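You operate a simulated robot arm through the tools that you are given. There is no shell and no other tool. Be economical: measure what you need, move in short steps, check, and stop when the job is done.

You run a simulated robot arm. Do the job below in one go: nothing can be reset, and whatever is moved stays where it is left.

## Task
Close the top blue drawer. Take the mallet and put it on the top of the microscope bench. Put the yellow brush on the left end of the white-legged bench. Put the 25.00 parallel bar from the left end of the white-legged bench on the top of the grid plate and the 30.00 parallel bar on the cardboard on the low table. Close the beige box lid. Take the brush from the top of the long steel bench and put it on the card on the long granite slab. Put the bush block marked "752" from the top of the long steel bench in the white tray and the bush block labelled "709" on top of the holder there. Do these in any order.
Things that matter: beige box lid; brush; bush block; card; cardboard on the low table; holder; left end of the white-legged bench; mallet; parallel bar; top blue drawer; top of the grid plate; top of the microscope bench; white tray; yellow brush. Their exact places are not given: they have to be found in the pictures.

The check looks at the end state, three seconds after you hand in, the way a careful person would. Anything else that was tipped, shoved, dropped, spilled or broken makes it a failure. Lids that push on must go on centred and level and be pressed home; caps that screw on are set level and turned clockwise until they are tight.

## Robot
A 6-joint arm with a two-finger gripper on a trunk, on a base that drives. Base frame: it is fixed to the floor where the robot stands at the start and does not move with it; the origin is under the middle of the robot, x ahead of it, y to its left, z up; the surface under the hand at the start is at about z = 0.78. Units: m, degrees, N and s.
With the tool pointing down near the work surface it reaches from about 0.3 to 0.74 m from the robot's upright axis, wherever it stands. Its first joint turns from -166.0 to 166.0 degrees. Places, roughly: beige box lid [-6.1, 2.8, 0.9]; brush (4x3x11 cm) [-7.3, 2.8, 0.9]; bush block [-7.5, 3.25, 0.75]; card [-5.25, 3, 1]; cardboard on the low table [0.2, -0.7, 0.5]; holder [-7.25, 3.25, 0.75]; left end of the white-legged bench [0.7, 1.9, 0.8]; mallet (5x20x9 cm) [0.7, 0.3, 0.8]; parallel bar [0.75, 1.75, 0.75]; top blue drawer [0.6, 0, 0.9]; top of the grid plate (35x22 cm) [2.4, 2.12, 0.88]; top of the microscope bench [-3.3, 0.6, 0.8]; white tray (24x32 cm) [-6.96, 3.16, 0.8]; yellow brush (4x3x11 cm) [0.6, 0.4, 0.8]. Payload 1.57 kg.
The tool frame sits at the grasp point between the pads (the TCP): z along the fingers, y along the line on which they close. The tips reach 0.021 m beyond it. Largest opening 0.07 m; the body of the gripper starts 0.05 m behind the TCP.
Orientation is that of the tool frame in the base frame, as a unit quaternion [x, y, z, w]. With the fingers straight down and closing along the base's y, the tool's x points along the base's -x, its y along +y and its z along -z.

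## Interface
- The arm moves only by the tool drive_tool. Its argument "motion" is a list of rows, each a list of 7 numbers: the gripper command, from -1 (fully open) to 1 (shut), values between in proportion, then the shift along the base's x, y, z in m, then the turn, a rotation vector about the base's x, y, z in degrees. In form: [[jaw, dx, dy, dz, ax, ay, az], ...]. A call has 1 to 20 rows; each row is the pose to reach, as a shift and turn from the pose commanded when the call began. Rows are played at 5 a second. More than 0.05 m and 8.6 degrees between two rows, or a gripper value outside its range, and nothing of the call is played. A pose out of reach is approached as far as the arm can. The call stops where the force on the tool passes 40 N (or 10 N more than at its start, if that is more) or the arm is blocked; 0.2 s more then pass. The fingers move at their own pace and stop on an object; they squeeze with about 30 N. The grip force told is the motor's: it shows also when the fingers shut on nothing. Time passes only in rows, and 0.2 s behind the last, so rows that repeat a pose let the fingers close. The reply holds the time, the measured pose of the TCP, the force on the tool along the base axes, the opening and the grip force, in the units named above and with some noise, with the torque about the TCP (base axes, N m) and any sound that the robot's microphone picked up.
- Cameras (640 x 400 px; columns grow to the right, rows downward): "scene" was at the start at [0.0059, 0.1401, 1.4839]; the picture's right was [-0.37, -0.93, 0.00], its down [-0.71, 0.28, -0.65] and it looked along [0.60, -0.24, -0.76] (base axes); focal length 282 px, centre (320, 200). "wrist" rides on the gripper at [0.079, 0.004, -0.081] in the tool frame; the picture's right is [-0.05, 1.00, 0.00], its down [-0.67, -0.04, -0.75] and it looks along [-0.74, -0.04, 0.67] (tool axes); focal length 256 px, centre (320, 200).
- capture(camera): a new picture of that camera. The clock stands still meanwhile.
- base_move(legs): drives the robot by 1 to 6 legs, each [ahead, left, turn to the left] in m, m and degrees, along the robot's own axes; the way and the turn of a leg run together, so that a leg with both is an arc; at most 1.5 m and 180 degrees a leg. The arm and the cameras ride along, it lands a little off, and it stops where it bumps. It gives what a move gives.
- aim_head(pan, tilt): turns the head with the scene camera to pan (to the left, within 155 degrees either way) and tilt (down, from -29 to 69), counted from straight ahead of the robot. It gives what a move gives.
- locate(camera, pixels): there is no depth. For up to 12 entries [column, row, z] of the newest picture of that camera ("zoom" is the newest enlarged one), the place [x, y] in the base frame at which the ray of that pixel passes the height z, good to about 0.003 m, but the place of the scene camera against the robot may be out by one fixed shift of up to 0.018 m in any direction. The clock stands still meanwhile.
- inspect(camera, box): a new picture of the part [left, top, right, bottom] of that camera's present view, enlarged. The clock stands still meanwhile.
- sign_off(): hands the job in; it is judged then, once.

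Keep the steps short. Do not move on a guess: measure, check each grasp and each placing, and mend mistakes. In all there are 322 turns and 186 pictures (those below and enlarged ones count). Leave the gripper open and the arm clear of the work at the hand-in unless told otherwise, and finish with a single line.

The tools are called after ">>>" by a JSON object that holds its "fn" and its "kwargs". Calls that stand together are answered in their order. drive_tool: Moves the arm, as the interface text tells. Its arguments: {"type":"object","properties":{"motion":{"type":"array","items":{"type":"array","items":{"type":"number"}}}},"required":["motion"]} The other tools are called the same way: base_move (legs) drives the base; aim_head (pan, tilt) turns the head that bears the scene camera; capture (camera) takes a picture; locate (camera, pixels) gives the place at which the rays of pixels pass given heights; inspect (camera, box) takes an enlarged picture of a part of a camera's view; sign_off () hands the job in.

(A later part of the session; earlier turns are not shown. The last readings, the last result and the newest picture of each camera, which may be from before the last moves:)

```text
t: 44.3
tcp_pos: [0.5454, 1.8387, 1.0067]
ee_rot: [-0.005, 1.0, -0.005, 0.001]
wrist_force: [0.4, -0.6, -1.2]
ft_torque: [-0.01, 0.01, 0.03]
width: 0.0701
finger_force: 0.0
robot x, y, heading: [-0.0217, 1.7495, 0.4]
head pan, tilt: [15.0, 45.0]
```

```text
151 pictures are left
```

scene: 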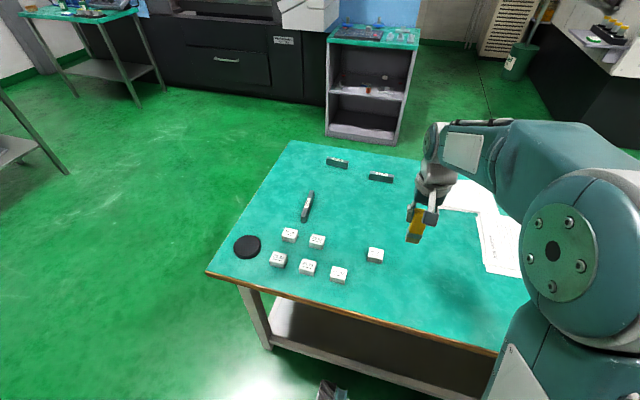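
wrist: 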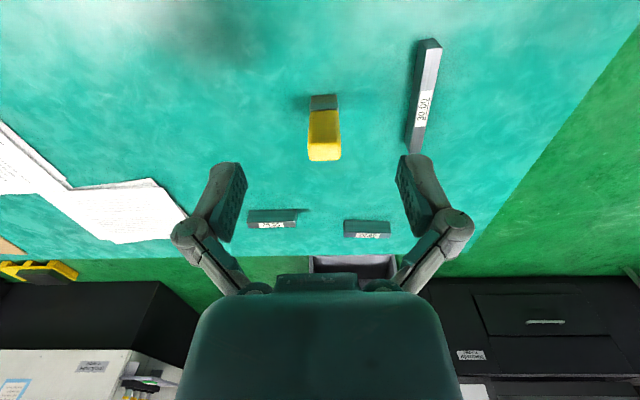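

The brush stands freely. Now the 30.00 bar: measure its top edges.

>>> {"fn": "inspect", "kwargs": {"camera": "wrist", "box": [370, 20, 490, 170]}}

```text
2.67 times, centred on (430, 95) of wrist
```

zoom: 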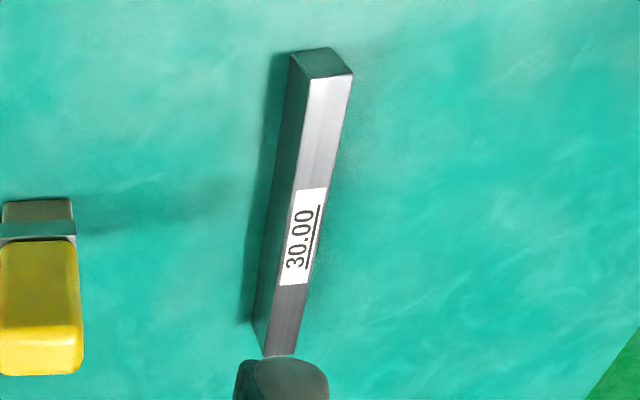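

>>> {"fn": "locate", "kwargs": {"camera": "zoom", "pixels": [[311, 78, 0.81], [353, 75, 0.81], [264, 356, 0.81], [295, 352, 0.81], [290, 52, 0.78], [254, 324, 0.78], [300, 236, 0.81]]}}

```text
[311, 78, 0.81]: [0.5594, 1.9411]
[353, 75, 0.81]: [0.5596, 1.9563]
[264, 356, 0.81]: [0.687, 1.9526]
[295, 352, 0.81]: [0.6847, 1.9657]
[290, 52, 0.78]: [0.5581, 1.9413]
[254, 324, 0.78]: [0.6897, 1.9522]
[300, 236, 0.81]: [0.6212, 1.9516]
```

Bar 30.00: centre (0.623, 1.953), top z 0.81, yaw +4.7°. I move over it, turn about +4°, and go down in two stages.

>>> {"fn": "drive_tool", "kwargs": {"motion": [[-1, 0.02, 0.04, 0, 0, 0, 2], [-1, 0.04, 0.08, 0, 0, 0, 4], [-1, 0.078, 0.108, 0, 0, 0, 4.1], [-1, 0.078, 0.114, -0.04, 0, 0, 4.1], [-1, 0.078, 0.114, -0.08, 0, 0, 4.1], [-1, 0.078, 0.114, -0.12, 0, 0, 4.1], [-1, 0.078, 0.114, -0.15, 0, 0, 4.1]]}}

>>> {"fn": "capture", "kwargs": {"camera": "wrist"}}

```text
t: 45.9
tcp_pos: [0.6236, 1.955, 0.8575]
ee_rot: [-0.041, 0.999, -0.004, 0.001]
wrist_force: [0.1, -0.6, 0.5]
ft_torque: [-0.02, -0.02, -0.01]
width: 0.0699
finger_force: 0.1
robot x, y, heading: [-0.0188, 1.7502, 0.3]
head pan, tilt: [15.0, 45.0]
```

```text
149 pictures are left
```

wrist: 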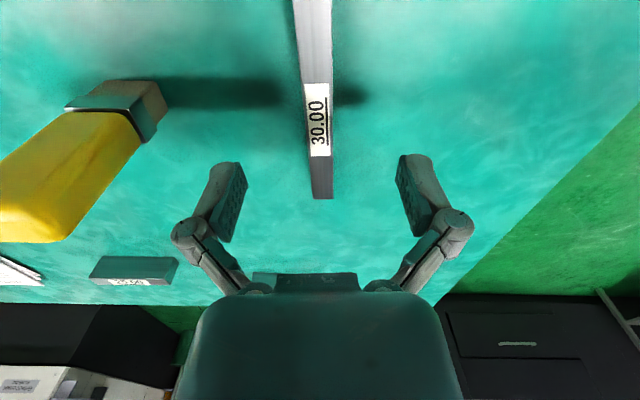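

The bar lies between the fingers. Descend 5 cm and close.

>>> {"fn": "drive_tool", "kwargs": {"motion": [[-1, 0, -0.001, -0.03, 0, 0, 0], [-1, 0, -0.001, -0.05, 0, 0, 0], [-1, 0, -0.001, -0.051, 0, 0, 0], [0.2, 0, -0.001, -0.051, 0, 0, 0], [1, 0, -0.001, -0.051, 0, 0, 0], [1, 0, -0.001, -0.051, 0, 0, 0], [1, 0, -0.001, -0.051, 0, 0, 0]]}}

>>> {"fn": "drive_tool", "kwargs": {"motion": [[1, 0, 0, 0.04, 0, 0, 0], [1, 0, 0, 0.08, 0, 0, 0], [1, 0, 0, 0.12, 0, 0, 0], [1, 0, 0, 0.16, 0, 0, 0], [1, -0.04, -0.01, 0.18, 0, 0, 0], [1, -0.08, -0.03, 0.18, 0, 0, 0], [1, -0.12, -0.05, 0.18, 0, 0, 0]]}}

>>> {"fn": "capture", "kwargs": {"camera": "wrist"}}

```text
t: 47.5
tcp_pos: [0.6237, 1.952, 0.8078]
ee_rot: [-0.04, 0.999, -0.004, 0.002]
wrist_force: [-2.9, 1.9, 13.9]
ft_torque: [-0.01, 0.32, -0.12]
width: 0.0159
finger_force: 29.8
robot x, y, heading: [-0.018, 1.7494, 0.2]
head pan, tilt: [15.0, 45.0]
```

```text
t: 49.1
tcp_pos: [0.4992, 1.9033, 0.9848]
ee_rot: [-0.041, 0.999, -0.005, 0.0]
wrist_force: [0.6, 0.5, 0.1]
ft_torque: [0.01, 0.02, 0.05]
width: 0.0002
finger_force: 28.5
robot x, y, heading: [-0.0204, 1.7462, 0.1]
head pan, tilt: [15.0, 45.0]
```

```text
148 pictures are left
```

wrist: 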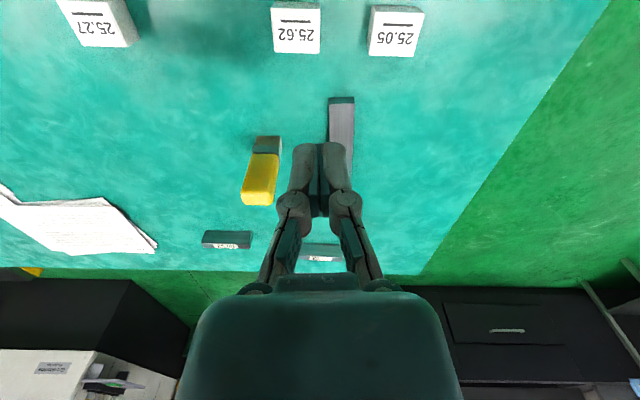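

The bar slipped out of the grip on lift. Move the hand back to look at where it is.

>>> {"fn": "drive_tool", "kwargs": {"motion": [[-1, -0.03, -0.03, 0.03, 0, 0, -4], [-1, -0.03, -0.06, 0.04, 0, 0, -4.6]]}}

>>> {"fn": "capture", "kwargs": {"camera": "wrist"}}

>>> {"fn": "inspect", "kwargs": {"camera": "scene", "box": [260, 150, 420, 250]}}

```text
refused: row 1 steps farther than a row can; nothing moved
```

```text
147 pictures are left
```

wrist: 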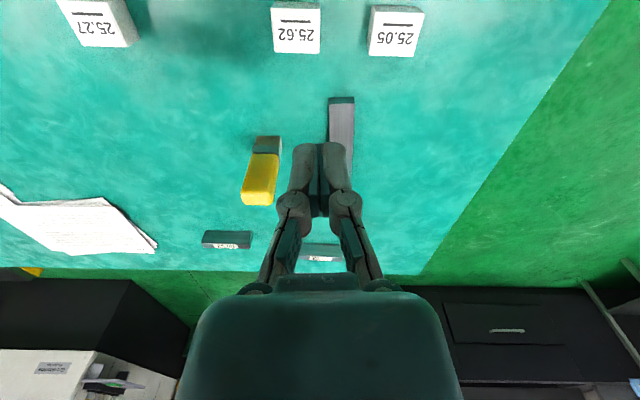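

```text
4.00 times, centred on (340, 200) of scene
```

zoom: 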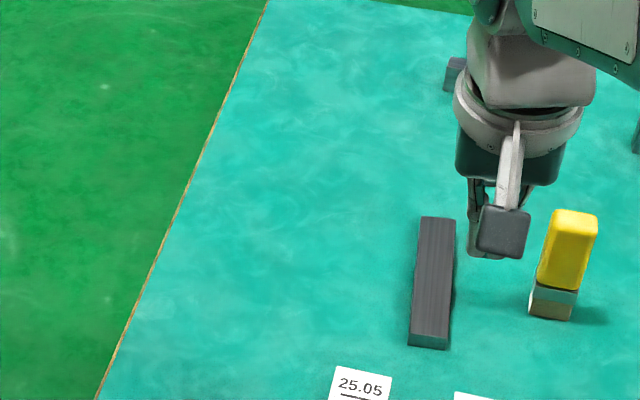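

The bar now lies on its side nearby. I need a free view: open and step back.

>>> {"fn": "drive_tool", "kwargs": {"motion": [[-1, -0.02, -0.02, 0.02, 0, 0, -2], [-1, -0.03, -0.04, 0.04, 0, 0, -4], [-1, -0.03, -0.06, 0.04, 0, 0, -4.6]]}}

>>> {"fn": "inspect", "kwargs": {"camera": "wrist", "box": [220, 60, 460, 220]}}

```text
t: 49.9
tcp_pos: [0.4724, 1.843, 1.0244]
ee_rot: [-0.001, 1.0, -0.004, 0.001]
wrist_force: [-0.3, 0.4, -1.2]
ft_torque: [0.02, 0.02, 0.01]
width: 0.0702
finger_force: 0.1
robot x, y, heading: [-0.0179, 1.7535, 0.1]
head pan, tilt: [15.0, 45.0]
```

```text
2.50 times, centred on (340, 140) of wrist
```

zoom: 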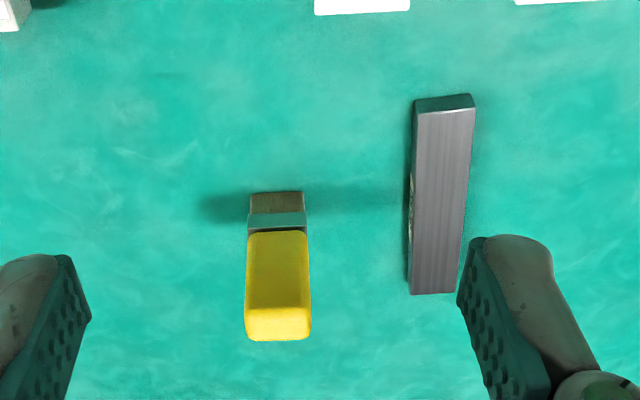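

>>> {"fn": "locate", "kwargs": {"camera": "zoom", "pixels": [[416, 113, 0.794], [475, 107, 0.794], [409, 294, 0.794], [456, 292, 0.794], [440, 205, 0.794], [413, 98, 0.78]]}}

```text
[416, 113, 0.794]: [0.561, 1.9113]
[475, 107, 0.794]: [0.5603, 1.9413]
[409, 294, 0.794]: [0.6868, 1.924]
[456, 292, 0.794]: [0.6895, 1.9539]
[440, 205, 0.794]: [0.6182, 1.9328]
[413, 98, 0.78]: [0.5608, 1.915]
```

The bar lies flat: centre (0.6245, 1.9325), 30 mm wide, 14 mm high, yaw ≈5.7°. I go over it with the jaw half open (50 mm) and then down to find the table by contact.

>>> {"fn": "drive_tool", "kwargs": {"motion": [[-0.45, 0.035, 0.025, 0, 0, 0, 2], [-0.45, 0.07, 0.05, 0, 0, 0, 4], [-0.45, 0.105, 0.075, 0, 0, 0, 5.6], [-0.45, 0.14, 0.0895, 0, 0, 0, 5.6], [-0.45, 0.152, 0.0895, -0.04, 0, 0, 5.6], [-0.45, 0.152, 0.0895, -0.08, 0, 0, 5.6], [-0.45, 0.152, 0.0895, -0.12, 0, 0, 5.6], [-0.45, 0.152, 0.0895, -0.16, 0, 0, 5.6], [-0.45, 0.152, 0.0895, -0.185, 0, 0, 5.6]]}}

>>> {"fn": "capture", "kwargs": {"camera": "wrist"}}

```text
t: 51.9
tcp_pos: [0.6254, 1.9299, 0.8426]
ee_rot: [-0.05, 0.999, -0.004, 0.001]
wrist_force: [0.3, 0.0, -0.2]
ft_torque: [0.0, -0.01, -0.03]
width: 0.0507
finger_force: 0.1
robot x, y, heading: [-0.019, 1.751, 0.1]
head pan, tilt: [15.0, 45.0]
```

```text
144 pictures are left
```

wrist: 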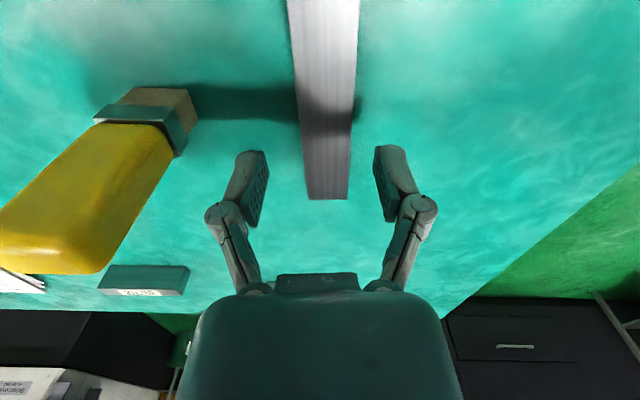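

>>> {"fn": "drive_tool", "kwargs": {"motion": [[-0.45, 0, 0.002, -0.02, 0, 0, 0], [-0.45, 0, 0.002, -0.036, 0, 0, 0], [-0.45, 0, 0.002, -0.039, 0, 0, 0], [-0.45, 0, 0.002, -0.041, 0, 0, 0]]}}

```text
t: 52.9
tcp_pos: [0.6239, 1.9323, 0.8005]
ee_rot: [-0.05, 0.999, -0.004, 0.002]
wrist_force: [0.3, -0.1, 0.2]
ft_torque: [0.01, 0.0, 0.01]
width: 0.0507
finger_force: 0.0
robot x, y, heading: [-0.0203, 1.7476, 0.3]
head pan, tilt: [15.0, 45.0]
```

No contact yet at TCP z 0.8005. Close here and read.

>>> {"fn": "drive_tool", "kwargs": {"motion": [[0, 0, 0, 0, 0, 0, 0], [0.5, 0, 0, 0, 0, 0, 0], [1, 0, 0, 0, 0, 0, 0], [1, 0, 0, 0, 0, 0, 0]]}}

>>> {"fn": "drive_tool", "kwargs": {"motion": [[1, 0, 0, 0.005, 0, 0, 0], [1, 0, 0, 0.01, 0, 0, 0], [1, 0, 0, 0.015, 0, 0, 0], [1, 0, 0, 0.02, 0, 0, 0]]}}

>>> {"fn": "capture", "kwargs": {"camera": "wrist"}}

```text
t: 53.9
tcp_pos: [0.6227, 1.9323, 0.7992]
ee_rot: [-0.05, 0.999, -0.005, 0.001]
wrist_force: [-0.6, 0.1, 2.6]
ft_torque: [0.02, 0.13, -0.22]
width: 0.0297
finger_force: 30.3
robot x, y, heading: [-0.0141, 1.7485, 0.2]
head pan, tilt: [15.0, 45.0]
```

```text
t: 54.9
tcp_pos: [0.6245, 1.9329, 0.8189]
ee_rot: [-0.05, 0.999, -0.004, 0.001]
wrist_force: [0.1, 0.9, -5.0]
ft_torque: [0.03, 0.06, 0.03]
width: 0.0298
finger_force: 29.7
robot x, y, heading: [-0.0196, 1.7494, 0.2]
head pan, tilt: [15.0, 45.0]
```

```text
143 pictures are left
```

wrist: 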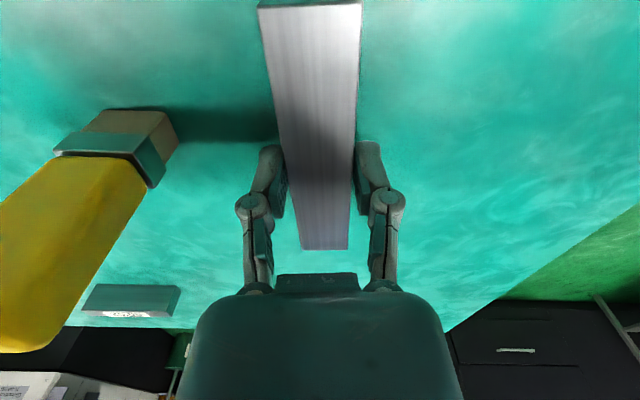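

Held firmly (≈5 N, level). Lift slowly, then retract toward the robot.

>>> {"fn": "drive_tool", "kwargs": {"motion": [[1, 0, 0, 0.02, 0, 0, 0], [1, 0, 0, 0.04, 0, 0, 0], [1, 0, 0, 0.07, 0, 0, 0], [1, 0, 0, 0.1, 0, 0, 0], [1, 0, 0, 0.14, 0, 0, 0], [1, -0.02, -0.01, 0.18, 0, 0, 0], [1, -0.06, -0.03, 0.2, 0, 0, 0], [1, -0.1, -0.05, 0.2, 0, 0, 0], [1, -0.14, -0.07, 0.2, 0, 0, 0], [1, -0.18, -0.09, 0.2, 0, 0, 0], [1, -0.2, -0.12, 0.2, 0, 0, 0]]}}

>>> {"fn": "base_move", "kwargs": {"legs": [[0, -0.9, 0], [0, -0.8, 0]]}}

>>> {"fn": "aim_head", "kwargs": {"pan": -70, "tilt": 50}}

>>> {"fn": "capture", "kwargs": {"camera": "scene"}}

```text
t: 57.3
tcp_pos: [0.4234, 1.8124, 1.0165]
ee_rot: [-0.049, 0.999, -0.003, 0.001]
wrist_force: [-0.6, -0.3, -4.7]
ft_torque: [0.01, 0.02, 0.01]
width: 0.0298
finger_force: 30.0
robot x, y, heading: [-0.0178, 1.7514, 0.3]
head pan, tilt: [15.0, 45.0]
```

```text
t: 65.8
tcp_pos: [0.4074, 0.1144, 1.0168]
ee_rot: [-0.033, 0.999, -0.006, 0.0]
wrist_force: [-0.4, 0.8, -4.3]
ft_torque: [0.02, 0.03, 0.01]
width: 0.0297
finger_force: 30.0
robot x, y, heading: [-0.0344, 0.0634, -1.7]
head pan, tilt: [15.0, 45.0]
```

```text
t: 67.4
tcp_pos: [0.4077, 0.1131, 1.0164]
ee_rot: [-0.034, 0.999, -0.004, 0.001]
wrist_force: [-0.2, -0.5, -4.4]
ft_torque: [0.0, 0.03, 0.0]
width: 0.0299
finger_force: 30.1
robot x, y, heading: [-0.039, 0.0618, -1.7]
head pan, tilt: [-70.0, 50.0]
```

```text
142 pictures are left
```

scene: 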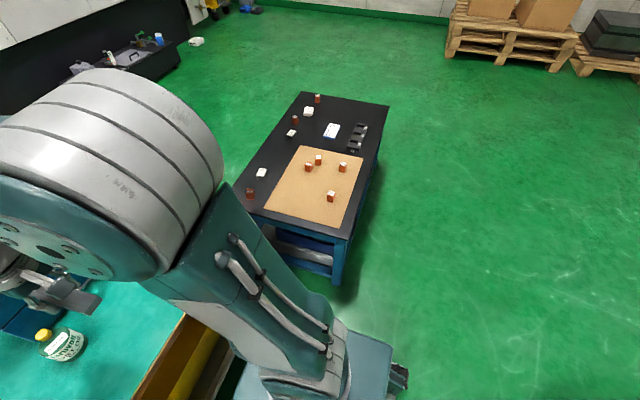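

>>> {"fn": "locate", "kwargs": {"camera": "scene", "pixels": [[263, 210, 0.5], [347, 228, 0.5], [298, 145, 0.5], [364, 158, 0.5], [331, 200, 0.5], [342, 168, 0.5], [308, 169, 0.5], [318, 162, 0.5], [240, 205, 0.5], [350, 238, 0.5], [261, 175, 0.5], [250, 195, 0.5]]}}

>>> {"fn": "inspect", "kwargs": {"camera": "scene", "box": [220, 80, 420, 250]}}

```text
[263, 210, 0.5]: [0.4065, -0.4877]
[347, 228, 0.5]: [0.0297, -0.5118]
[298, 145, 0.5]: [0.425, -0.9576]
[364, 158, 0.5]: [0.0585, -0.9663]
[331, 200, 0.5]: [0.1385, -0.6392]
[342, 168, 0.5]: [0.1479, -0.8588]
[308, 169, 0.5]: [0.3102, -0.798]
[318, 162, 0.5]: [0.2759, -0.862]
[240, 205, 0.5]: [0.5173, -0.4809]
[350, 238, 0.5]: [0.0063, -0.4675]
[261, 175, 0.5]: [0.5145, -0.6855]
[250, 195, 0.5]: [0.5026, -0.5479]
```

```text
2.35 times, centred on (320, 165) of scene
```

zoom: 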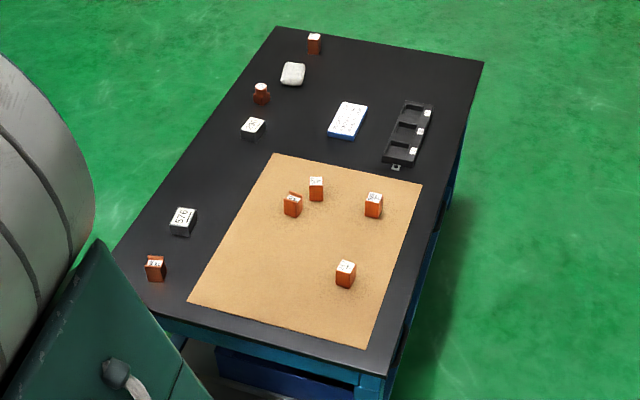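

The cardboard covers x 0.03–0.42, y −0.49…−0.96; its near part around (0.28, −0.61) is free. I shift the base a little right, then swing the arm to the right.

>>> {"fn": "base_move", "kwargs": {"legs": [[0.02, -0.12, 1.7]]}}

```text
t: 68.7
tcp_pos: [0.4232, 0.0112, 1.0165]
ee_rot: [-0.05, 0.999, -0.006, 0.0]
wrist_force: [-0.8, 0.3, -4.8]
ft_torque: [-0.02, 0.02, 0.03]
width: 0.03
finger_force: 29.6
robot x, y, heading: [-0.0169, -0.0573, 0.2]
head pan, tilt: [-70.0, 50.0]
```

>>> {"fn": "drive_tool", "kwargs": {"motion": [[1, 0, -0.045, 0, 0, 0, 0], [1, 0, -0.09, 0, 0, 0, 0], [1, -0.005, -0.135, 0, 0, 0, 0], [1, -0.015, -0.18, 0, 0, 0, 0], [1, -0.025, -0.225, 0, 0, 0, 0], [1, -0.035, -0.27, 0, 0, 0, 0], [1, -0.05, -0.315, 0, 0, 0, 0], [1, -0.065, -0.36, 0, 0, 0, -1], [1, -0.08, -0.405, 0, 0, 0, -2], [1, -0.1, -0.445, -0.01, 0, 0, -3], [1, -0.12, -0.485, -0.02, 0, 0, -4], [1, -0.135, -0.53, -0.03, 0, 0, -5], [1, -0.143, -0.575, -0.04, 0, 0, -5.5], [1, -0.143, -0.6, -0.08, 0, 0, -5.5], [1, -0.143, -0.616, -0.12, 0, 0, -5.5]]}}

>>> {"fn": "capture", "kwargs": {"camera": "wrist"}}

```text
t: 71.9
tcp_pos: [0.2794, -0.617, 0.8968]
ee_rot: [-0.002, 1.0, -0.001, 0.002]
wrist_force: [0.2, -0.2, -4.4]
ft_torque: [0.0, 0.02, 0.03]
width: 0.0299
finger_force: 29.8
robot x, y, heading: [-0.018, -0.0541, 0.2]
head pan, tilt: [-70.0, 50.0]
```

```text
140 pictures are left
```

wrist: 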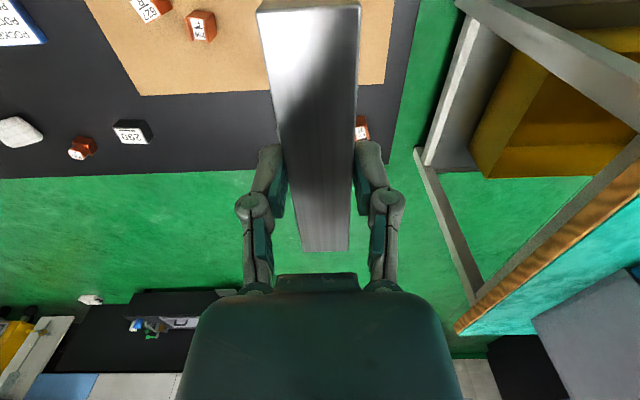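

>>> {"fn": "locate", "kwargs": {"camera": "wrist", "pixels": [[386, 83, 0.5], [142, 95, 0.5], [393, 10, 0.5], [203, 38, 0.5], [360, 140, 0.5], [386, 83, 0.48]]}}

```text
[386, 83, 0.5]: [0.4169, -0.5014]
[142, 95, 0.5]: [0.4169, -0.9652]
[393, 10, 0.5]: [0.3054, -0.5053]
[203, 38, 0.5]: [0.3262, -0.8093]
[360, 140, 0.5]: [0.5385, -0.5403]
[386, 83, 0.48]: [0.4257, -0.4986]
```

Confirmed: (0.28, −0.617) is over free cardboard. Descend.

>>> {"fn": "drive_tool", "kwargs": {"motion": [[1, 0, 0, -0.045, 0, 0, 0], [1, 0, 0, -0.09, 0, 0, 0], [1, 0, 0, -0.135, 0, 0, 0], [1, 0, 0, -0.18, 0, 0, 0], [1, 0, 0, -0.225, 0, 0, 0], [1, 0, 0, -0.27, 0, 0, 0], [1, 0, 0, -0.31, 0, 0, 0], [1, 0, 0, -0.34, 0, 0, 0]]}}

>>> {"fn": "capture", "kwargs": {"camera": "wrist"}}

```text
t: 73.7
tcp_pos: [0.2796, -0.6166, 0.5572]
ee_rot: [-0.001, 1.0, -0.001, 0.002]
wrist_force: [0.1, 0.3, -4.6]
ft_torque: [0.0, 0.03, -0.01]
width: 0.0297
finger_force: 29.8
robot x, y, heading: [-0.0178, -0.0601, 0.1]
head pan, tilt: [-70.0, 50.0]
```

```text
139 pictures are left
```

wrist: 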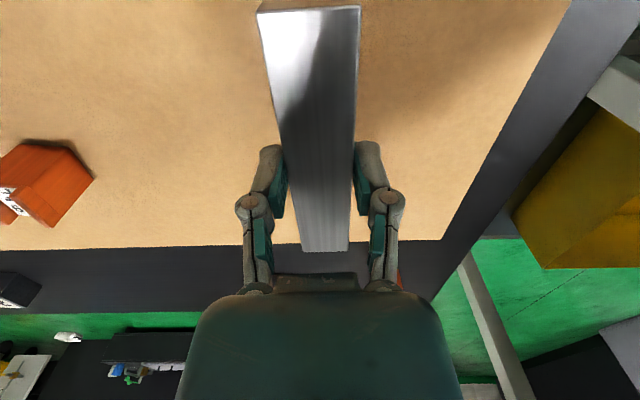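

Lower gently to contact.

>>> {"fn": "drive_tool", "kwargs": {"motion": [[1, 0, 0, -0.015, 0, 0, 0], [1, 0, 0, -0.025, 0, 0, 0], [1, 0, 0, -0.03, 0, 0, 0], [1, 0, 0, -0.034, 0, 0, 0], [1, 0, 0, -0.036, 0, 0, 0]]}}

```text
t: 74.9
tcp_pos: [0.2805, -0.6163, 0.5226]
ee_rot: [-0.002, 1.0, -0.002, 0.003]
wrist_force: [-2.9, 1.8, 8.2]
ft_torque: [-0.08, 0.72, -0.07]
width: 0.0296
finger_force: 30.2
robot x, y, heading: [-0.0195, -0.0558, 0.1]
head pan, tilt: [-70.0, 50.0]
```

Contact (force reversed to +8 N). Ease up 1 mm, open, and rise.

>>> {"fn": "drive_tool", "kwargs": {"motion": [[1, 0, 0, 0.001, 0, 0, 0], [0.3, 0, 0, 0.001, 0, 0, 0], [-0.4, 0, 0, 0.001, 0, 0, 0], [-0.6, 0, 0, 0.001, 0, 0, 0], [-0.6, 0, 0, 0.03, 0, 0, 0], [-0.6, 0, 0, 0.07, 0, 0, 0], [-0.6, 0, 0, 0.11, 0, 0, 0], [-0.6, 0, 0, 0.15, 0, 0, 0]]}}

>>> {"fn": "capture", "kwargs": {"camera": "wrist"}}

```text
t: 76.7
tcp_pos: [0.2783, -0.6151, 0.6691]
ee_rot: [-0.002, 1.0, 0.0, 0.001]
wrist_force: [0.8, 1.1, -1.4]
ft_torque: [0.01, 0.05, 0.0]
width: 0.056
finger_force: 0.0
robot x, y, heading: [-0.0161, -0.0527, 0.1]
head pan, tilt: [-70.0, 50.0]
```

```text
138 pictures are left
```

wrist: 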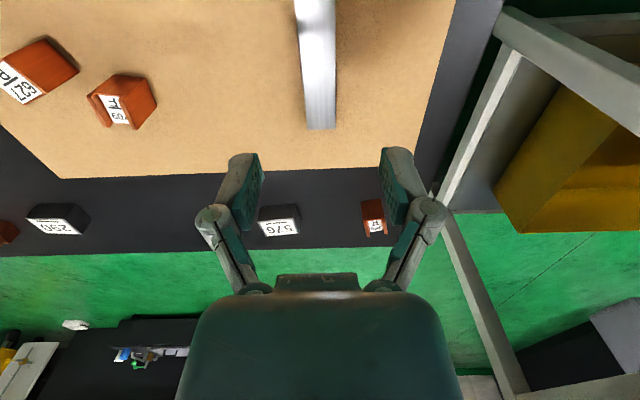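

The 30.00 bar rests on the cardboard. Raise and bring the arm back to the front.

>>> {"fn": "drive_tool", "kwargs": {"motion": [[-1, 0, 0, 0.045, 0, 0, 0], [-1, 0, 0, 0.09, 0, 0, 0], [-1, 0, 0, 0.135, 0, 0, 0], [-1, 0, 0, 0.18, 0, 0, 0], [-1, 0, 0, 0.225, 0, 0, 0], [-1, 0, 0, 0.27, 0, 0, 0], [-1, 0, 0.01, 0.315, 0, 0, 0], [-1, 0, 0.03, 0.35, 0, 0, 0], [-1, 0.02, 0.075, 0.35, 0, 0, 0], [-1, 0.04, 0.12, 0.35, 0, 0, 0], [-1, 0.06, 0.165, 0.35, 0, 0, 0], [-1, 0.075, 0.21, 0.35, 0, 0, 0], [-1, 0.09, 0.255, 0.35, 0, 0, 0], [-1, 0.1, 0.3, 0.35, 0, 0, 0], [-1, 0.11, 0.345, 0.35, 0, 0, 0], [-1, 0.115, 0.39, 0.35, 0, 0, 0], [-1, 0.12, 0.435, 0.35, 0, 0, 0], [-1, 0.12, 0.48, 0.35, 0, 0, 0], [-1, 0.12, 0.525, 0.35, 0, 0, 0], [-1, 0.12, 0.56, 0.35, 0, 0, 0]]}}

>>> {"fn": "inspect", "kwargs": {"camera": "scene", "box": [220, 100, 420, 240]}}

```text
t: 80.9
tcp_pos: [0.3973, -0.0551, 1.0219]
ee_rot: [-0.002, 1.0, -0.001, 0.0]
wrist_force: [-1.1, -0.3, 0.3]
ft_torque: [0.02, -0.02, 0.01]
width: 0.0698
finger_force: 0.1
robot x, y, heading: [-0.0152, -0.0565, 0.1]
head pan, tilt: [-70.0, 50.0]
```

```text
2.86 times, centred on (320, 170) of scene
```

zoom: 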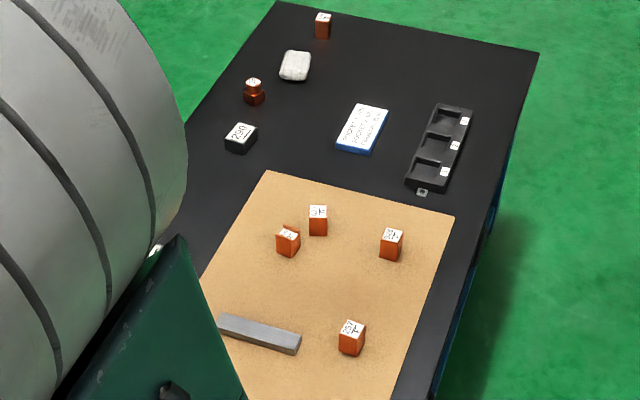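

Everything stands as it should there. Now I drive left past the bench end and look around for the grid plate.

>>> {"fn": "base_move", "kwargs": {"legs": [[0, 1.4, 0], [-0.05, 1.35, 0]]}}

>>> {"fn": "aim_head", "kwargs": {"pan": -15, "tilt": 25}}

>>> {"fn": "capture", "kwargs": {"camera": "scene"}}

```text
t: 94.3
tcp_pos: [0.3104, 2.7192, 1.0228]
ee_rot: [-0.012, 1.0, -0.001, 0.001]
wrist_force: [-0.8, 0.0, 0.3]
ft_torque: [-0.01, 0.01, 0.01]
width: 0.07
finger_force: 0.1
robot x, y, heading: [-0.1069, 2.7151, 1.1]
head pan, tilt: [-70.0, 50.0]
```

```text
t: 95.6
tcp_pos: [0.3118, 2.7212, 1.0216]
ee_rot: [-0.012, 1.0, -0.001, 0.001]
wrist_force: [-0.7, 0.9, -0.2]
ft_torque: [0.03, 0.02, -0.04]
width: 0.0699
finger_force: 0.0
robot x, y, heading: [-0.1057, 2.7111, 1.3]
head pan, tilt: [-15.0, 25.0]
```

```text
136 pictures are left
```

scene: 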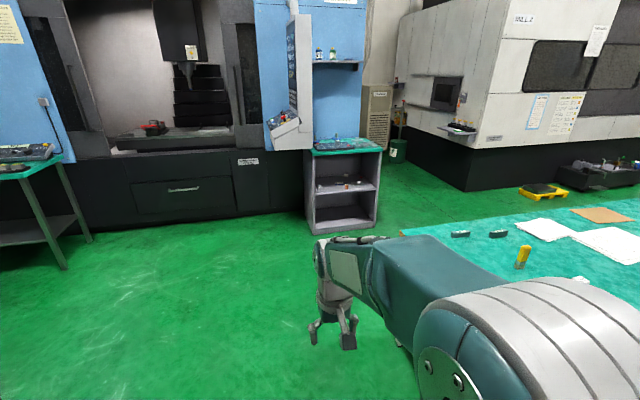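

The shelf unit with the teal top ahead-right must hold the grid plate. I drive forward, turn around, and slide into the gap behind the bench to fetch the 25.00 bar.

>>> {"fn": "base_move", "kwargs": {"legs": [[1.5, -0.02, 0], [0.04, 0, 90], [0, 0, 88.5]]}}

>>> {"fn": "aim_head", "kwargs": {"pan": 60, "tilt": 35}}

>>> {"fn": "capture", "kwargs": {"camera": "scene"}}

```text
refused: leg 1 is longer than a leg can be; nothing moved
```

```text
t: 97.0
tcp_pos: [0.3119, 2.7205, 1.0219]
ee_rot: [-0.013, 1.0, -0.002, 0.001]
wrist_force: [0.0, -1.0, 0.2]
ft_torque: [0.02, 0.02, 0.0]
width: 0.0695
finger_force: 0.0
robot x, y, heading: [-0.1099, 2.714, 1.3]
head pan, tilt: [60.0, 35.0]
```

```text
135 pictures are left
```

scene: 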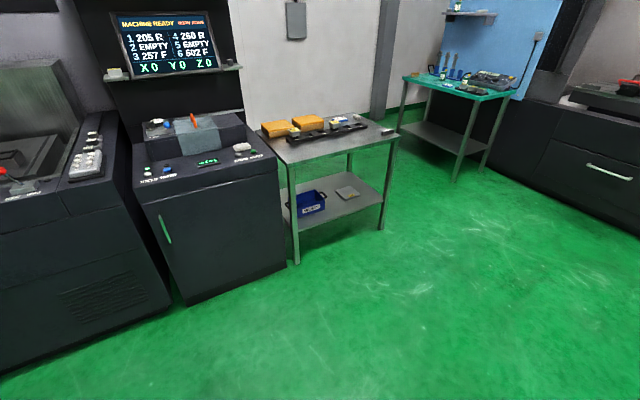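

>>> {"fn": "base_move", "kwargs": {"legs": [[0.8, -0.02, 0], [0.75, 0, 0], [0, 0, 90], [0, 0, 88.7]]}}

>>> {"fn": "aim_head", "kwargs": {"pan": 40, "tilt": 38}}

>>> {"fn": "capture", "kwargs": {"camera": "scene"}}

```text
t: 112.5
tcp_pos: [1.0167, 2.7239, 1.0226]
ee_rot: [1.0, -0.018, -0.001, -0.002]
wrist_force: [0.7, -0.3, 0.5]
ft_torque: [-0.03, 0.01, -0.03]
width: 0.0697
finger_force: 0.1
robot x, y, heading: [1.4323, 2.7102, 177.9]
head pan, tilt: [60.0, 35.0]
```

```text
t: 113.3
tcp_pos: [1.0179, 2.724, 1.0214]
ee_rot: [1.0, -0.019, -0.001, -0.002]
wrist_force: [0.4, 0.0, 0.8]
ft_torque: [0.02, -0.01, 0.01]
width: 0.07
finger_force: 0.0
robot x, y, heading: [1.4334, 2.7077, 177.9]
head pan, tilt: [40.0, 38.0]
```

```text
134 pictures are left
```

scene: 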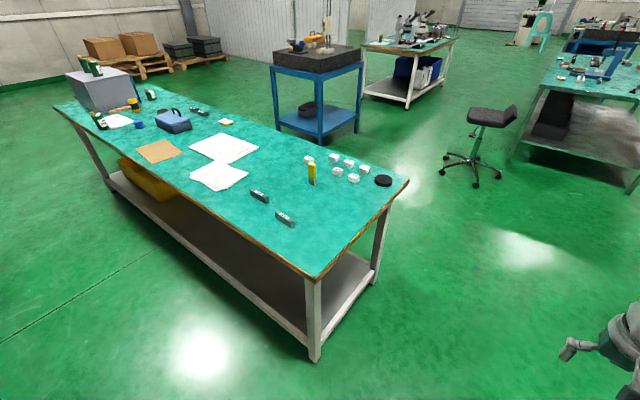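

The bench is seen from its far side. I slide left (−y) along it to y≈1.78.

>>> {"fn": "base_move", "kwargs": {"legs": [[0, 0.93, 2]]}}

>>> {"fn": "capture", "kwargs": {"camera": "wrist"}}

```text
t: 118.1
tcp_pos: [1.0032, 1.7871, 1.0215]
ee_rot: [1.0, 0.004, -0.001, -0.001]
wrist_force: [-0.2, 0.9, -0.7]
ft_torque: [-0.02, -0.02, -0.01]
width: 0.07
finger_force: 0.0
robot x, y, heading: [1.4217, 1.7893, -179.6]
head pan, tilt: [40.0, 38.0]
```

```text
133 pictures are left
```

wrist: 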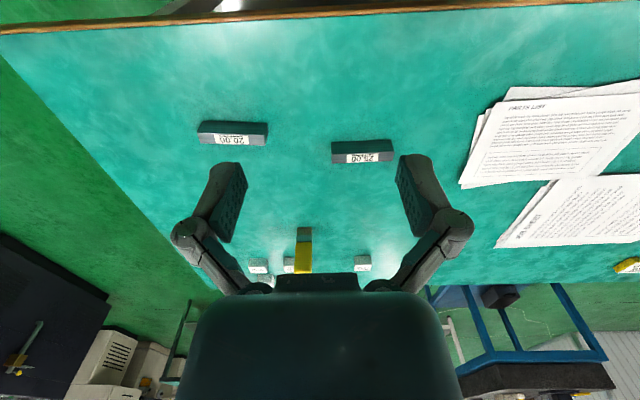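

>>> {"fn": "inspect", "kwargs": {"camera": "wrist", "box": [310, 125, 420, 185]}}

>>> {"fn": "locate", "kwargs": {"camera": "zoom", "pixels": [[125, 160, 0.805], [488, 148, 0.805], [140, 226, 0.805], [490, 215, 0.805], [125, 95, 0.805]]}}

```text
5.82 times, centred on (365, 155) of wrist
```

zoom: 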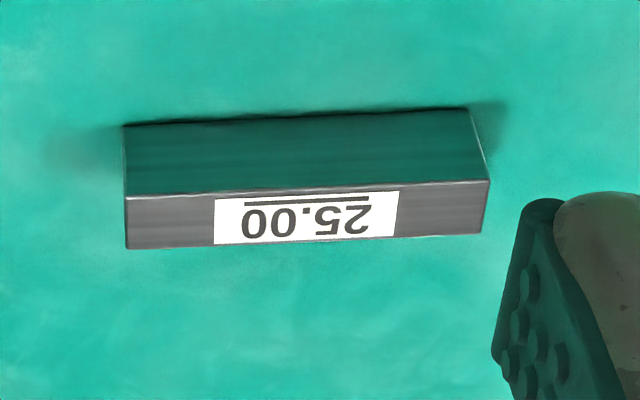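

```text
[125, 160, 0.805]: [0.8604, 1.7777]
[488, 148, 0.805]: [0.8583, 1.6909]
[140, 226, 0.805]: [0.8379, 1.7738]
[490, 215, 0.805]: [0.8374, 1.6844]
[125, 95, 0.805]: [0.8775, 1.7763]
```

>>> {"fn": "locate", "kwargs": {"camera": "zoom", "pixels": [[127, 198, 0.805], [490, 180, 0.805], [127, 248, 0.805], [482, 234, 0.805], [125, 125, 0.78], [470, 108, 0.78]]}}

```text
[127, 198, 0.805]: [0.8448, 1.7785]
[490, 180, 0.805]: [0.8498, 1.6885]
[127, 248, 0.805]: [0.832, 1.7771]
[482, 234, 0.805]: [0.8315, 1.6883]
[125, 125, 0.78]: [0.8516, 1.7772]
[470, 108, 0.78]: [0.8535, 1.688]
```

Bar 25.00: centre about (0.841, 1.733), along y, top z 0.805. I turn the tool 90° about z (closing along x) while moving over it.

>>> {"fn": "drive_tool", "kwargs": {"motion": [[-1, -0.015, -0.005, 0, 0, 0, 8.4], [-1, -0.03, -0.01, 0, 0, 0, 16.8], [-1, -0.045, -0.015, 0, 0, 0, 25.2], [-1, -0.06, -0.02, 0, 0, 0, 33.6], [-1, -0.075, -0.025, 0, 0, 0, 42], [-1, -0.09, -0.03, 0, 0, 0, 50.4], [-1, -0.105, -0.035, 0, 0, 0, 58.8], [-1, -0.12, -0.04, 0, 0, 0, 67.2], [-1, -0.135, -0.045, 0, 0, 0, 75.6], [-1, -0.15, -0.05, 0, 0, 0, 84], [-1, -0.163, -0.054, 0, 0, 0, 90], [-1, -0.163, -0.054, -0.04, 0, 0, 90], [-1, -0.163, -0.054, -0.08, 0, 0, 90]]}}

>>> {"fn": "capture", "kwargs": {"camera": "wrist"}}

```text
t: 120.9
tcp_pos: [0.8424, 1.7329, 0.9416]
ee_rot: [0.704, 0.71, -0.001, 0.0]
wrist_force: [0.0, 0.1, -0.4]
ft_torque: [0.05, -0.04, -0.01]
width: 0.0699
finger_force: 0.2
robot x, y, heading: [1.4222, 1.7905, -179.7]
head pan, tilt: [40.0, 38.0]
```

```text
131 pictures are left
```

wrist: 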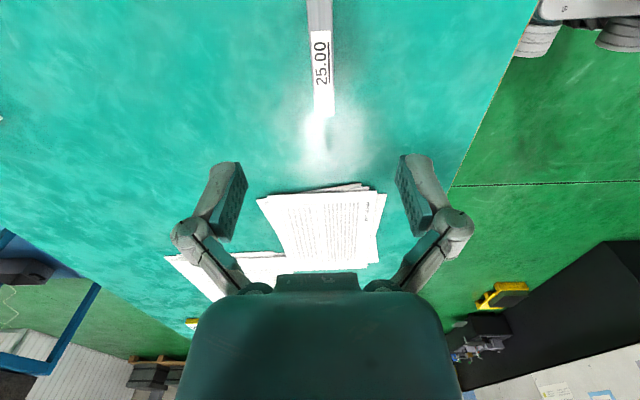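

The bar is centred between the fingers (col ≈322). Descend to TCP 0.801 and close, then lift slowly.

>>> {"fn": "drive_tool", "kwargs": {"motion": [[-1, -0.001, 0, -0.04, 0, 0, 0], [-1, -0.001, 0, -0.08, 0, 0, 0], [-1, -0.001, 0, -0.12, 0, 0, 0], [-1, -0.001, 0, -0.136, 0, 0, 0], [-1, -0.001, 0, -0.14, 0, 0, 0], [-1, -0.001, 0, -0.14, 0, 0, 0]]}}

>>> {"fn": "drive_tool", "kwargs": {"motion": [[-0.3, 0, 0, 0, 0, 0, 0], [0.2, 0, 0, 0, 0, 0, 0], [0.5, 0, 0, 0, 0, 0, 0], [1, 0, 0, 0, 0, 0, 0], [1, 0, 0, 0, 0, 0, 0]]}}

>>> {"fn": "drive_tool", "kwargs": {"motion": [[1, 0, 0, 0.002, 0, 0, 0], [1, 0, 0, 0.004, 0, 0, 0], [1, 0, 0, 0.006, 0, 0, 0], [1, 0, 0, 0.01, 0, 0, 0]]}}

```text
t: 122.3
tcp_pos: [0.8403, 1.7322, 0.8025]
ee_rot: [0.705, 0.71, -0.001, -0.001]
wrist_force: [-0.8, 1.2, -0.2]
ft_torque: [0.03, 0.0, -0.05]
width: 0.0702
finger_force: 0.0
robot x, y, heading: [1.4209, 1.7887, -179.6]
head pan, tilt: [40.0, 38.0]
```

```text
t: 123.5
tcp_pos: [0.8394, 1.732, 0.8023]
ee_rot: [0.704, 0.71, -0.001, 0.0]
wrist_force: [2.1, -0.5, 2.1]
ft_torque: [0.05, 0.0, 0.02]
width: 0.0177
finger_force: 29.8
robot x, y, heading: [1.4158, 1.7868, -179.5]
head pan, tilt: [40.0, 38.0]
```

```text
t: 124.5
tcp_pos: [0.838, 1.7322, 0.8126]
ee_rot: [0.704, 0.71, -0.001, 0.0]
wrist_force: [-0.3, 0.6, -4.4]
ft_torque: [-0.01, 0.03, 0.01]
width: 0.0176
finger_force: 30.1
robot x, y, heading: [1.4217, 1.7862, -179.4]
head pan, tilt: [40.0, 38.0]
```

Held (≈4 N). Lift on slowly and check.

>>> {"fn": "drive_tool", "kwargs": {"motion": [[1, 0, 0, 0.015, 0, 0, 0], [1, 0, 0, 0.03, 0, 0, 0], [1, 0, 0, 0.05, 0, 0, 0], [1, 0, 0, 0.07, 0, 0, 0], [1, 0, 0, 0.1, 0, 0, 0], [1, 0, 0, 0.13, 0, 0, 0], [1, 0, 0, 0.16, 0, 0, 0], [1, 0, 0, 0.2, 0, 0, 0]]}}

>>> {"fn": "capture", "kwargs": {"camera": "wrist"}}

```text
t: 126.3
tcp_pos: [0.8431, 1.7319, 1.0126]
ee_rot: [0.704, 0.711, 0.0, 0.001]
wrist_force: [-0.3, -0.4, -3.6]
ft_torque: [0.01, 0.01, -0.05]
width: 0.0176
finger_force: 29.9
robot x, y, heading: [1.4181, 1.7883, -179.7]
head pan, tilt: [40.0, 38.0]
```

```text
130 pictures are left
```

wrist: 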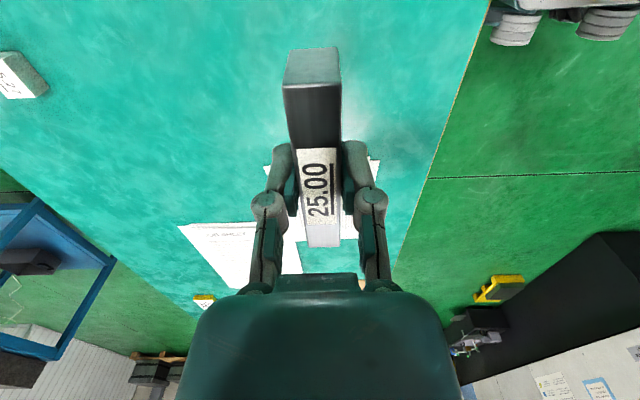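

Good grip. Retract the arm and look at the shelf unit behind.

>>> {"fn": "drive_tool", "kwargs": {"motion": [[1, 0.04, 0.01, 0, 0, 0, 0], [1, 0.08, 0.02, 0, 0, 0, 0], [1, 0.12, 0.03, 0.02, 0, 0, 0], [1, 0.16, 0.05, 0.04, 0, 0, 0]]}}

>>> {"fn": "aim_head", "kwargs": {"pan": -150, "tilt": 30}}

>>> {"fn": "capture", "kwargs": {"camera": "scene"}}

```text
t: 127.3
tcp_pos: [1.0002, 1.7839, 1.0521]
ee_rot: [0.704, 0.71, -0.001, 0.001]
wrist_force: [-1.0, -0.2, -3.6]
ft_torque: [0.01, 0.0, 0.01]
width: 0.0174
finger_force: 30.3
robot x, y, heading: [1.4211, 1.7889, -179.7]
head pan, tilt: [40.0, 38.0]
```

```text
t: 130.2
tcp_pos: [0.9989, 1.7823, 1.0529]
ee_rot: [0.705, 0.71, -0.002, 0.001]
wrist_force: [-0.6, 0.5, -3.6]
ft_torque: [-0.01, -0.04, 0.01]
width: 0.0173
finger_force: 29.7
robot x, y, heading: [1.4212, 1.7871, -179.7]
head pan, tilt: [-150.0, 30.0]
```

```text
129 pictures are left
```

scene: 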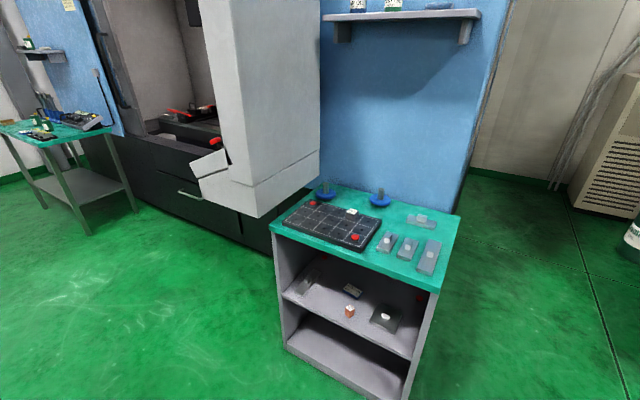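

>>> {"fn": "locate", "kwargs": {"camera": "scene", "pixels": [[283, 224, 0.88], [355, 250, 0.88], [308, 200, 0.88], [382, 222, 0.88], [270, 228, 0.86], [410, 283, 0.86], [460, 215, 0.86], [325, 182, 0.86], [352, 211, 0.88], [354, 237, 0.88], [315, 203, 0.88], [311, 155, 1.0]]}}

>>> {"fn": "inspect", "kwargs": {"camera": "scene", "box": [260, 160, 480, 300]}}

```text
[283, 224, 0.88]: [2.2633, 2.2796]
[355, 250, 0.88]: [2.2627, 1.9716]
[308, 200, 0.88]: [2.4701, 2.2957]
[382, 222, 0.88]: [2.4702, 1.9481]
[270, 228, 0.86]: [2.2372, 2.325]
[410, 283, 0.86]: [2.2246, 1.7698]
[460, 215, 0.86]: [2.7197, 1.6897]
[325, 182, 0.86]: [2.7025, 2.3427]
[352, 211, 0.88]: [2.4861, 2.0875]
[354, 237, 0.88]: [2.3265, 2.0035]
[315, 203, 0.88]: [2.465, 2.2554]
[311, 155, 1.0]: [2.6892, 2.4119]
```

```text
2.86 times, centred on (370, 230) of scene
```

zoom: 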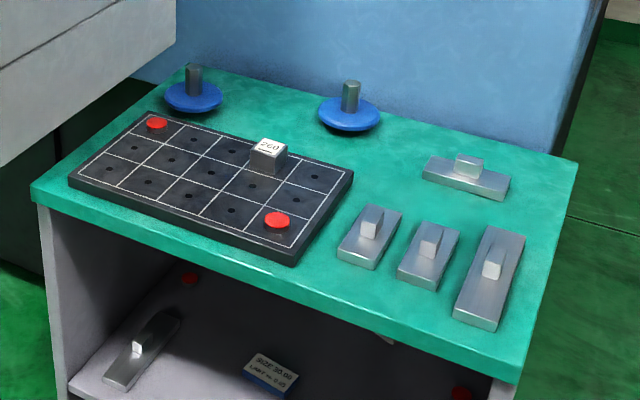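

The grid plate covers x 2.26–2.47, y 1.95–2.29, with free space around (2.34, 2.15). I turn around and drive up to the shelf.

>>> {"fn": "base_move", "kwargs": {"legs": [[0, 0, -90], [0, 0, -90.3], [0.27, 0.28, 0]]}}

>>> {"fn": "aim_head", "kwargs": {"pan": 15, "tilt": 40}}

>>> {"fn": "capture", "kwargs": {"camera": "scene"}}

>>> {"fn": "capture", "kwargs": {"camera": "wrist"}}

```text
t: 140.3
tcp_pos: [2.117, 2.0389, 1.0531]
ee_rot: [-0.69, 0.724, 0.001, 0.004]
wrist_force: [0.3, 1.4, -4.1]
ft_torque: [0.01, -0.01, 0.06]
width: 0.0178
finger_force: 29.7
robot x, y, heading: [1.6984, 2.061, -3.1]
head pan, tilt: [-150.0, 30.0]
```

```text
t: 142.9
tcp_pos: [2.1164, 2.0419, 1.052]
ee_rot: [-0.691, 0.723, 0.002, 0.0]
wrist_force: [-0.5, -0.3, -3.1]
ft_torque: [0.03, -0.01, 0.0]
width: 0.018
finger_force: 29.8
robot x, y, heading: [1.6969, 2.0607, -2.5]
head pan, tilt: [15.0, 40.0]
```

```text
127 pictures are left
```

scene: 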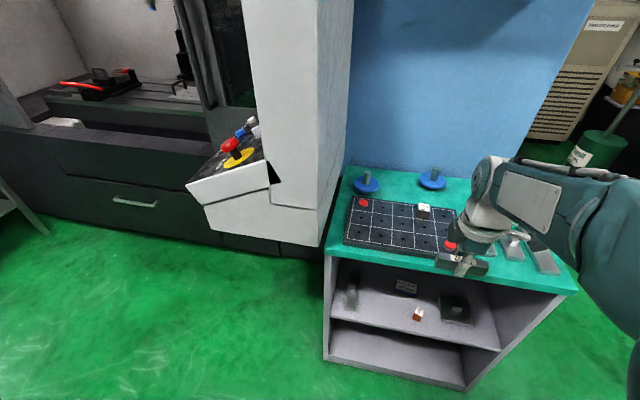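

```text
126 pictures are left
```

wrist: 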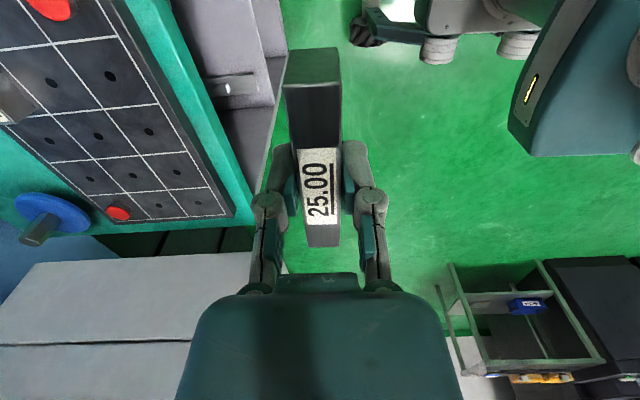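

>>> {"fn": "locate", "kwargs": {"camera": "wrist", "pixels": [[232, 215, 0.88], [98, 0, 0.88], [110, 222, 0.88], [15, 100, 0.9], [118, 213, 0.88], [150, 170, 0.88], [98, 135, 0.88], [50, 8, 0.88], [245, 222, 0.86]]}}

```text
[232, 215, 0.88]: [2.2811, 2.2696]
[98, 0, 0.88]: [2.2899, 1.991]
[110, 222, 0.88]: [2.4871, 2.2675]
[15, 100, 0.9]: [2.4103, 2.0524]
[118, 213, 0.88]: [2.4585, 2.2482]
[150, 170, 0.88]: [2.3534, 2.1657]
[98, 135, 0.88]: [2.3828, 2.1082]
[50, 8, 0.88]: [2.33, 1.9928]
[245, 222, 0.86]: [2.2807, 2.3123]
```

Wrist view: plate x 2.28–2.49. Target (2.35, 2.14). I move the base 8 cm closer to avoid a stretched arm and fix the heading.

>>> {"fn": "base_move", "kwargs": {"legs": [[0.08, 0.0, 2.5]]}}

```text
t: 143.9
tcp_pos: [2.1972, 2.0582, 1.0519]
ee_rot: [-0.705, 0.709, 0.001, 0.001]
wrist_force: [0.1, 0.5, -3.7]
ft_torque: [0.0, -0.05, 0.01]
width: 0.0177
finger_force: 30.5
robot x, y, heading: [1.7792, 2.0588, -0.3]
head pan, tilt: [15.0, 40.0]
```

>>> {"fn": "drive_tool", "kwargs": {"motion": [[1, 0.035, 0.02, 0, 0, 0, 0], [1, 0.07, 0.04, 0, 0, 0, 0], [1, 0.105, 0.06, 0, 0, 0, 0], [1, 0.14, 0.08, 0, 0, 0, 0], [1, 0.153, 0.082, -0.03, 0, 0, 0], [1, 0.153, 0.082, -0.07, 0, 0, 0], [1, 0.153, 0.082, -0.11, 0, 0, 0]]}}

>>> {"fn": "capture", "kwargs": {"camera": "wrist"}}

>>> {"fn": "inspect", "kwargs": {"camera": "scene", "box": [300, 150, 540, 300]}}

```text
t: 145.5
tcp_pos: [2.3494, 2.137, 0.9424]
ee_rot: [-0.705, 0.709, 0.0, 0.001]
wrist_force: [-0.2, 0.5, -4.7]
ft_torque: [0.03, -0.01, -0.02]
width: 0.0176
finger_force: 30.5
robot x, y, heading: [1.7773, 2.0586, -0.2]
head pan, tilt: [15.0, 40.0]
```

```text
125 pictures are left
```

wrist: 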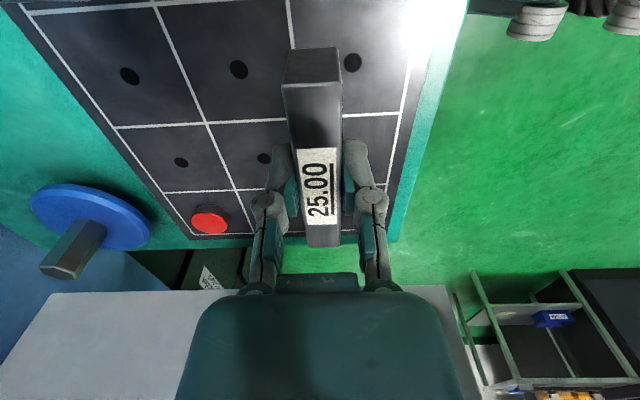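

```text
2.67 times, centred on (420, 225) of scene
```

zoom: 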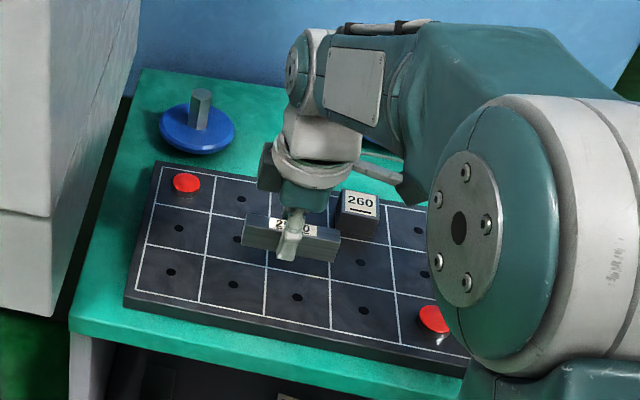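

Clear of the 260 block. Lower to contact.

>>> {"fn": "drive_tool", "kwargs": {"motion": [[1, 0, 0, -0.015, 0, 0, 0], [1, 0, 0, -0.026, 0, 0, 0], [1, 0, 0, -0.031, 0, 0, 0], [1, 0, 0, -0.035, 0, 0, 0], [1, 0, 0, -0.038, 0, 0, 0], [1, 0, 0, -0.041, 0, 0, 0]]}}

```text
t: 146.9
tcp_pos: [2.3496, 2.14, 0.9018]
ee_rot: [-0.705, 0.709, 0.0, 0.001]
wrist_force: [-0.2, 0.3, -4.3]
ft_torque: [0.02, -0.01, 0.0]
width: 0.0177
finger_force: 29.8
robot x, y, heading: [1.7778, 2.056, -0.3]
head pan, tilt: [15.0, 40.0]
```

>>> {"fn": "drive_tool", "kwargs": {"motion": [[1, 0, 0, -0.003, 0, 0, 0], [1, 0, 0, -0.005, 0, 0, 0], [1, 0, 0, -0.007, 0, 0, 0]]}}

```text
t: 147.7
tcp_pos: [2.351, 2.1405, 0.8953]
ee_rot: [-0.706, 0.709, 0.001, 0.001]
wrist_force: [0.0, -0.2, -3.1]
ft_torque: [0.0, 0.02, -0.05]
width: 0.0179
finger_force: 30.4
robot x, y, heading: [1.7779, 2.059, -0.3]
head pan, tilt: [15.0, 40.0]
```

>>> {"fn": "drive_tool", "kwargs": {"motion": [[1, 0, 0, -0.003, 0, 0, 0], [1, 0, 0, -0.005, 0, 0, 0], [1, 0, 0, -0.007, 0, 0, 0], [1, 0, 0, -0.009, 0, 0, 0]]}}

>>> {"fn": "inspect", "kwargs": {"camera": "scene", "box": [340, 190, 480, 280]}}

```text
t: 148.7
tcp_pos: [2.3501, 2.1409, 0.8923]
ee_rot: [-0.705, 0.709, -0.002, 0.003]
wrist_force: [-9.8, -0.5, 14.1]
ft_torque: [0.04, 0.36, -0.02]
width: 0.0177
finger_force: 29.5
robot x, y, heading: [1.7773, 2.0574, -0.2]
head pan, tilt: [15.0, 40.0]
stopped in row 4: the force on the tool passed its limit at 43 N (the readings are from after the stop); the commanded pose is now the measured one
```

```text
4.44 times, centred on (410, 235) of scene
```

zoom: 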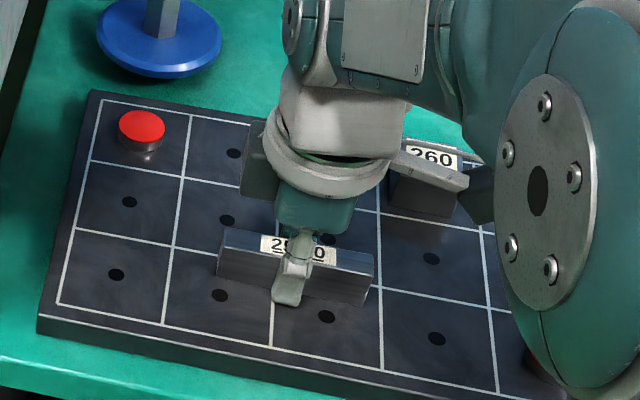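

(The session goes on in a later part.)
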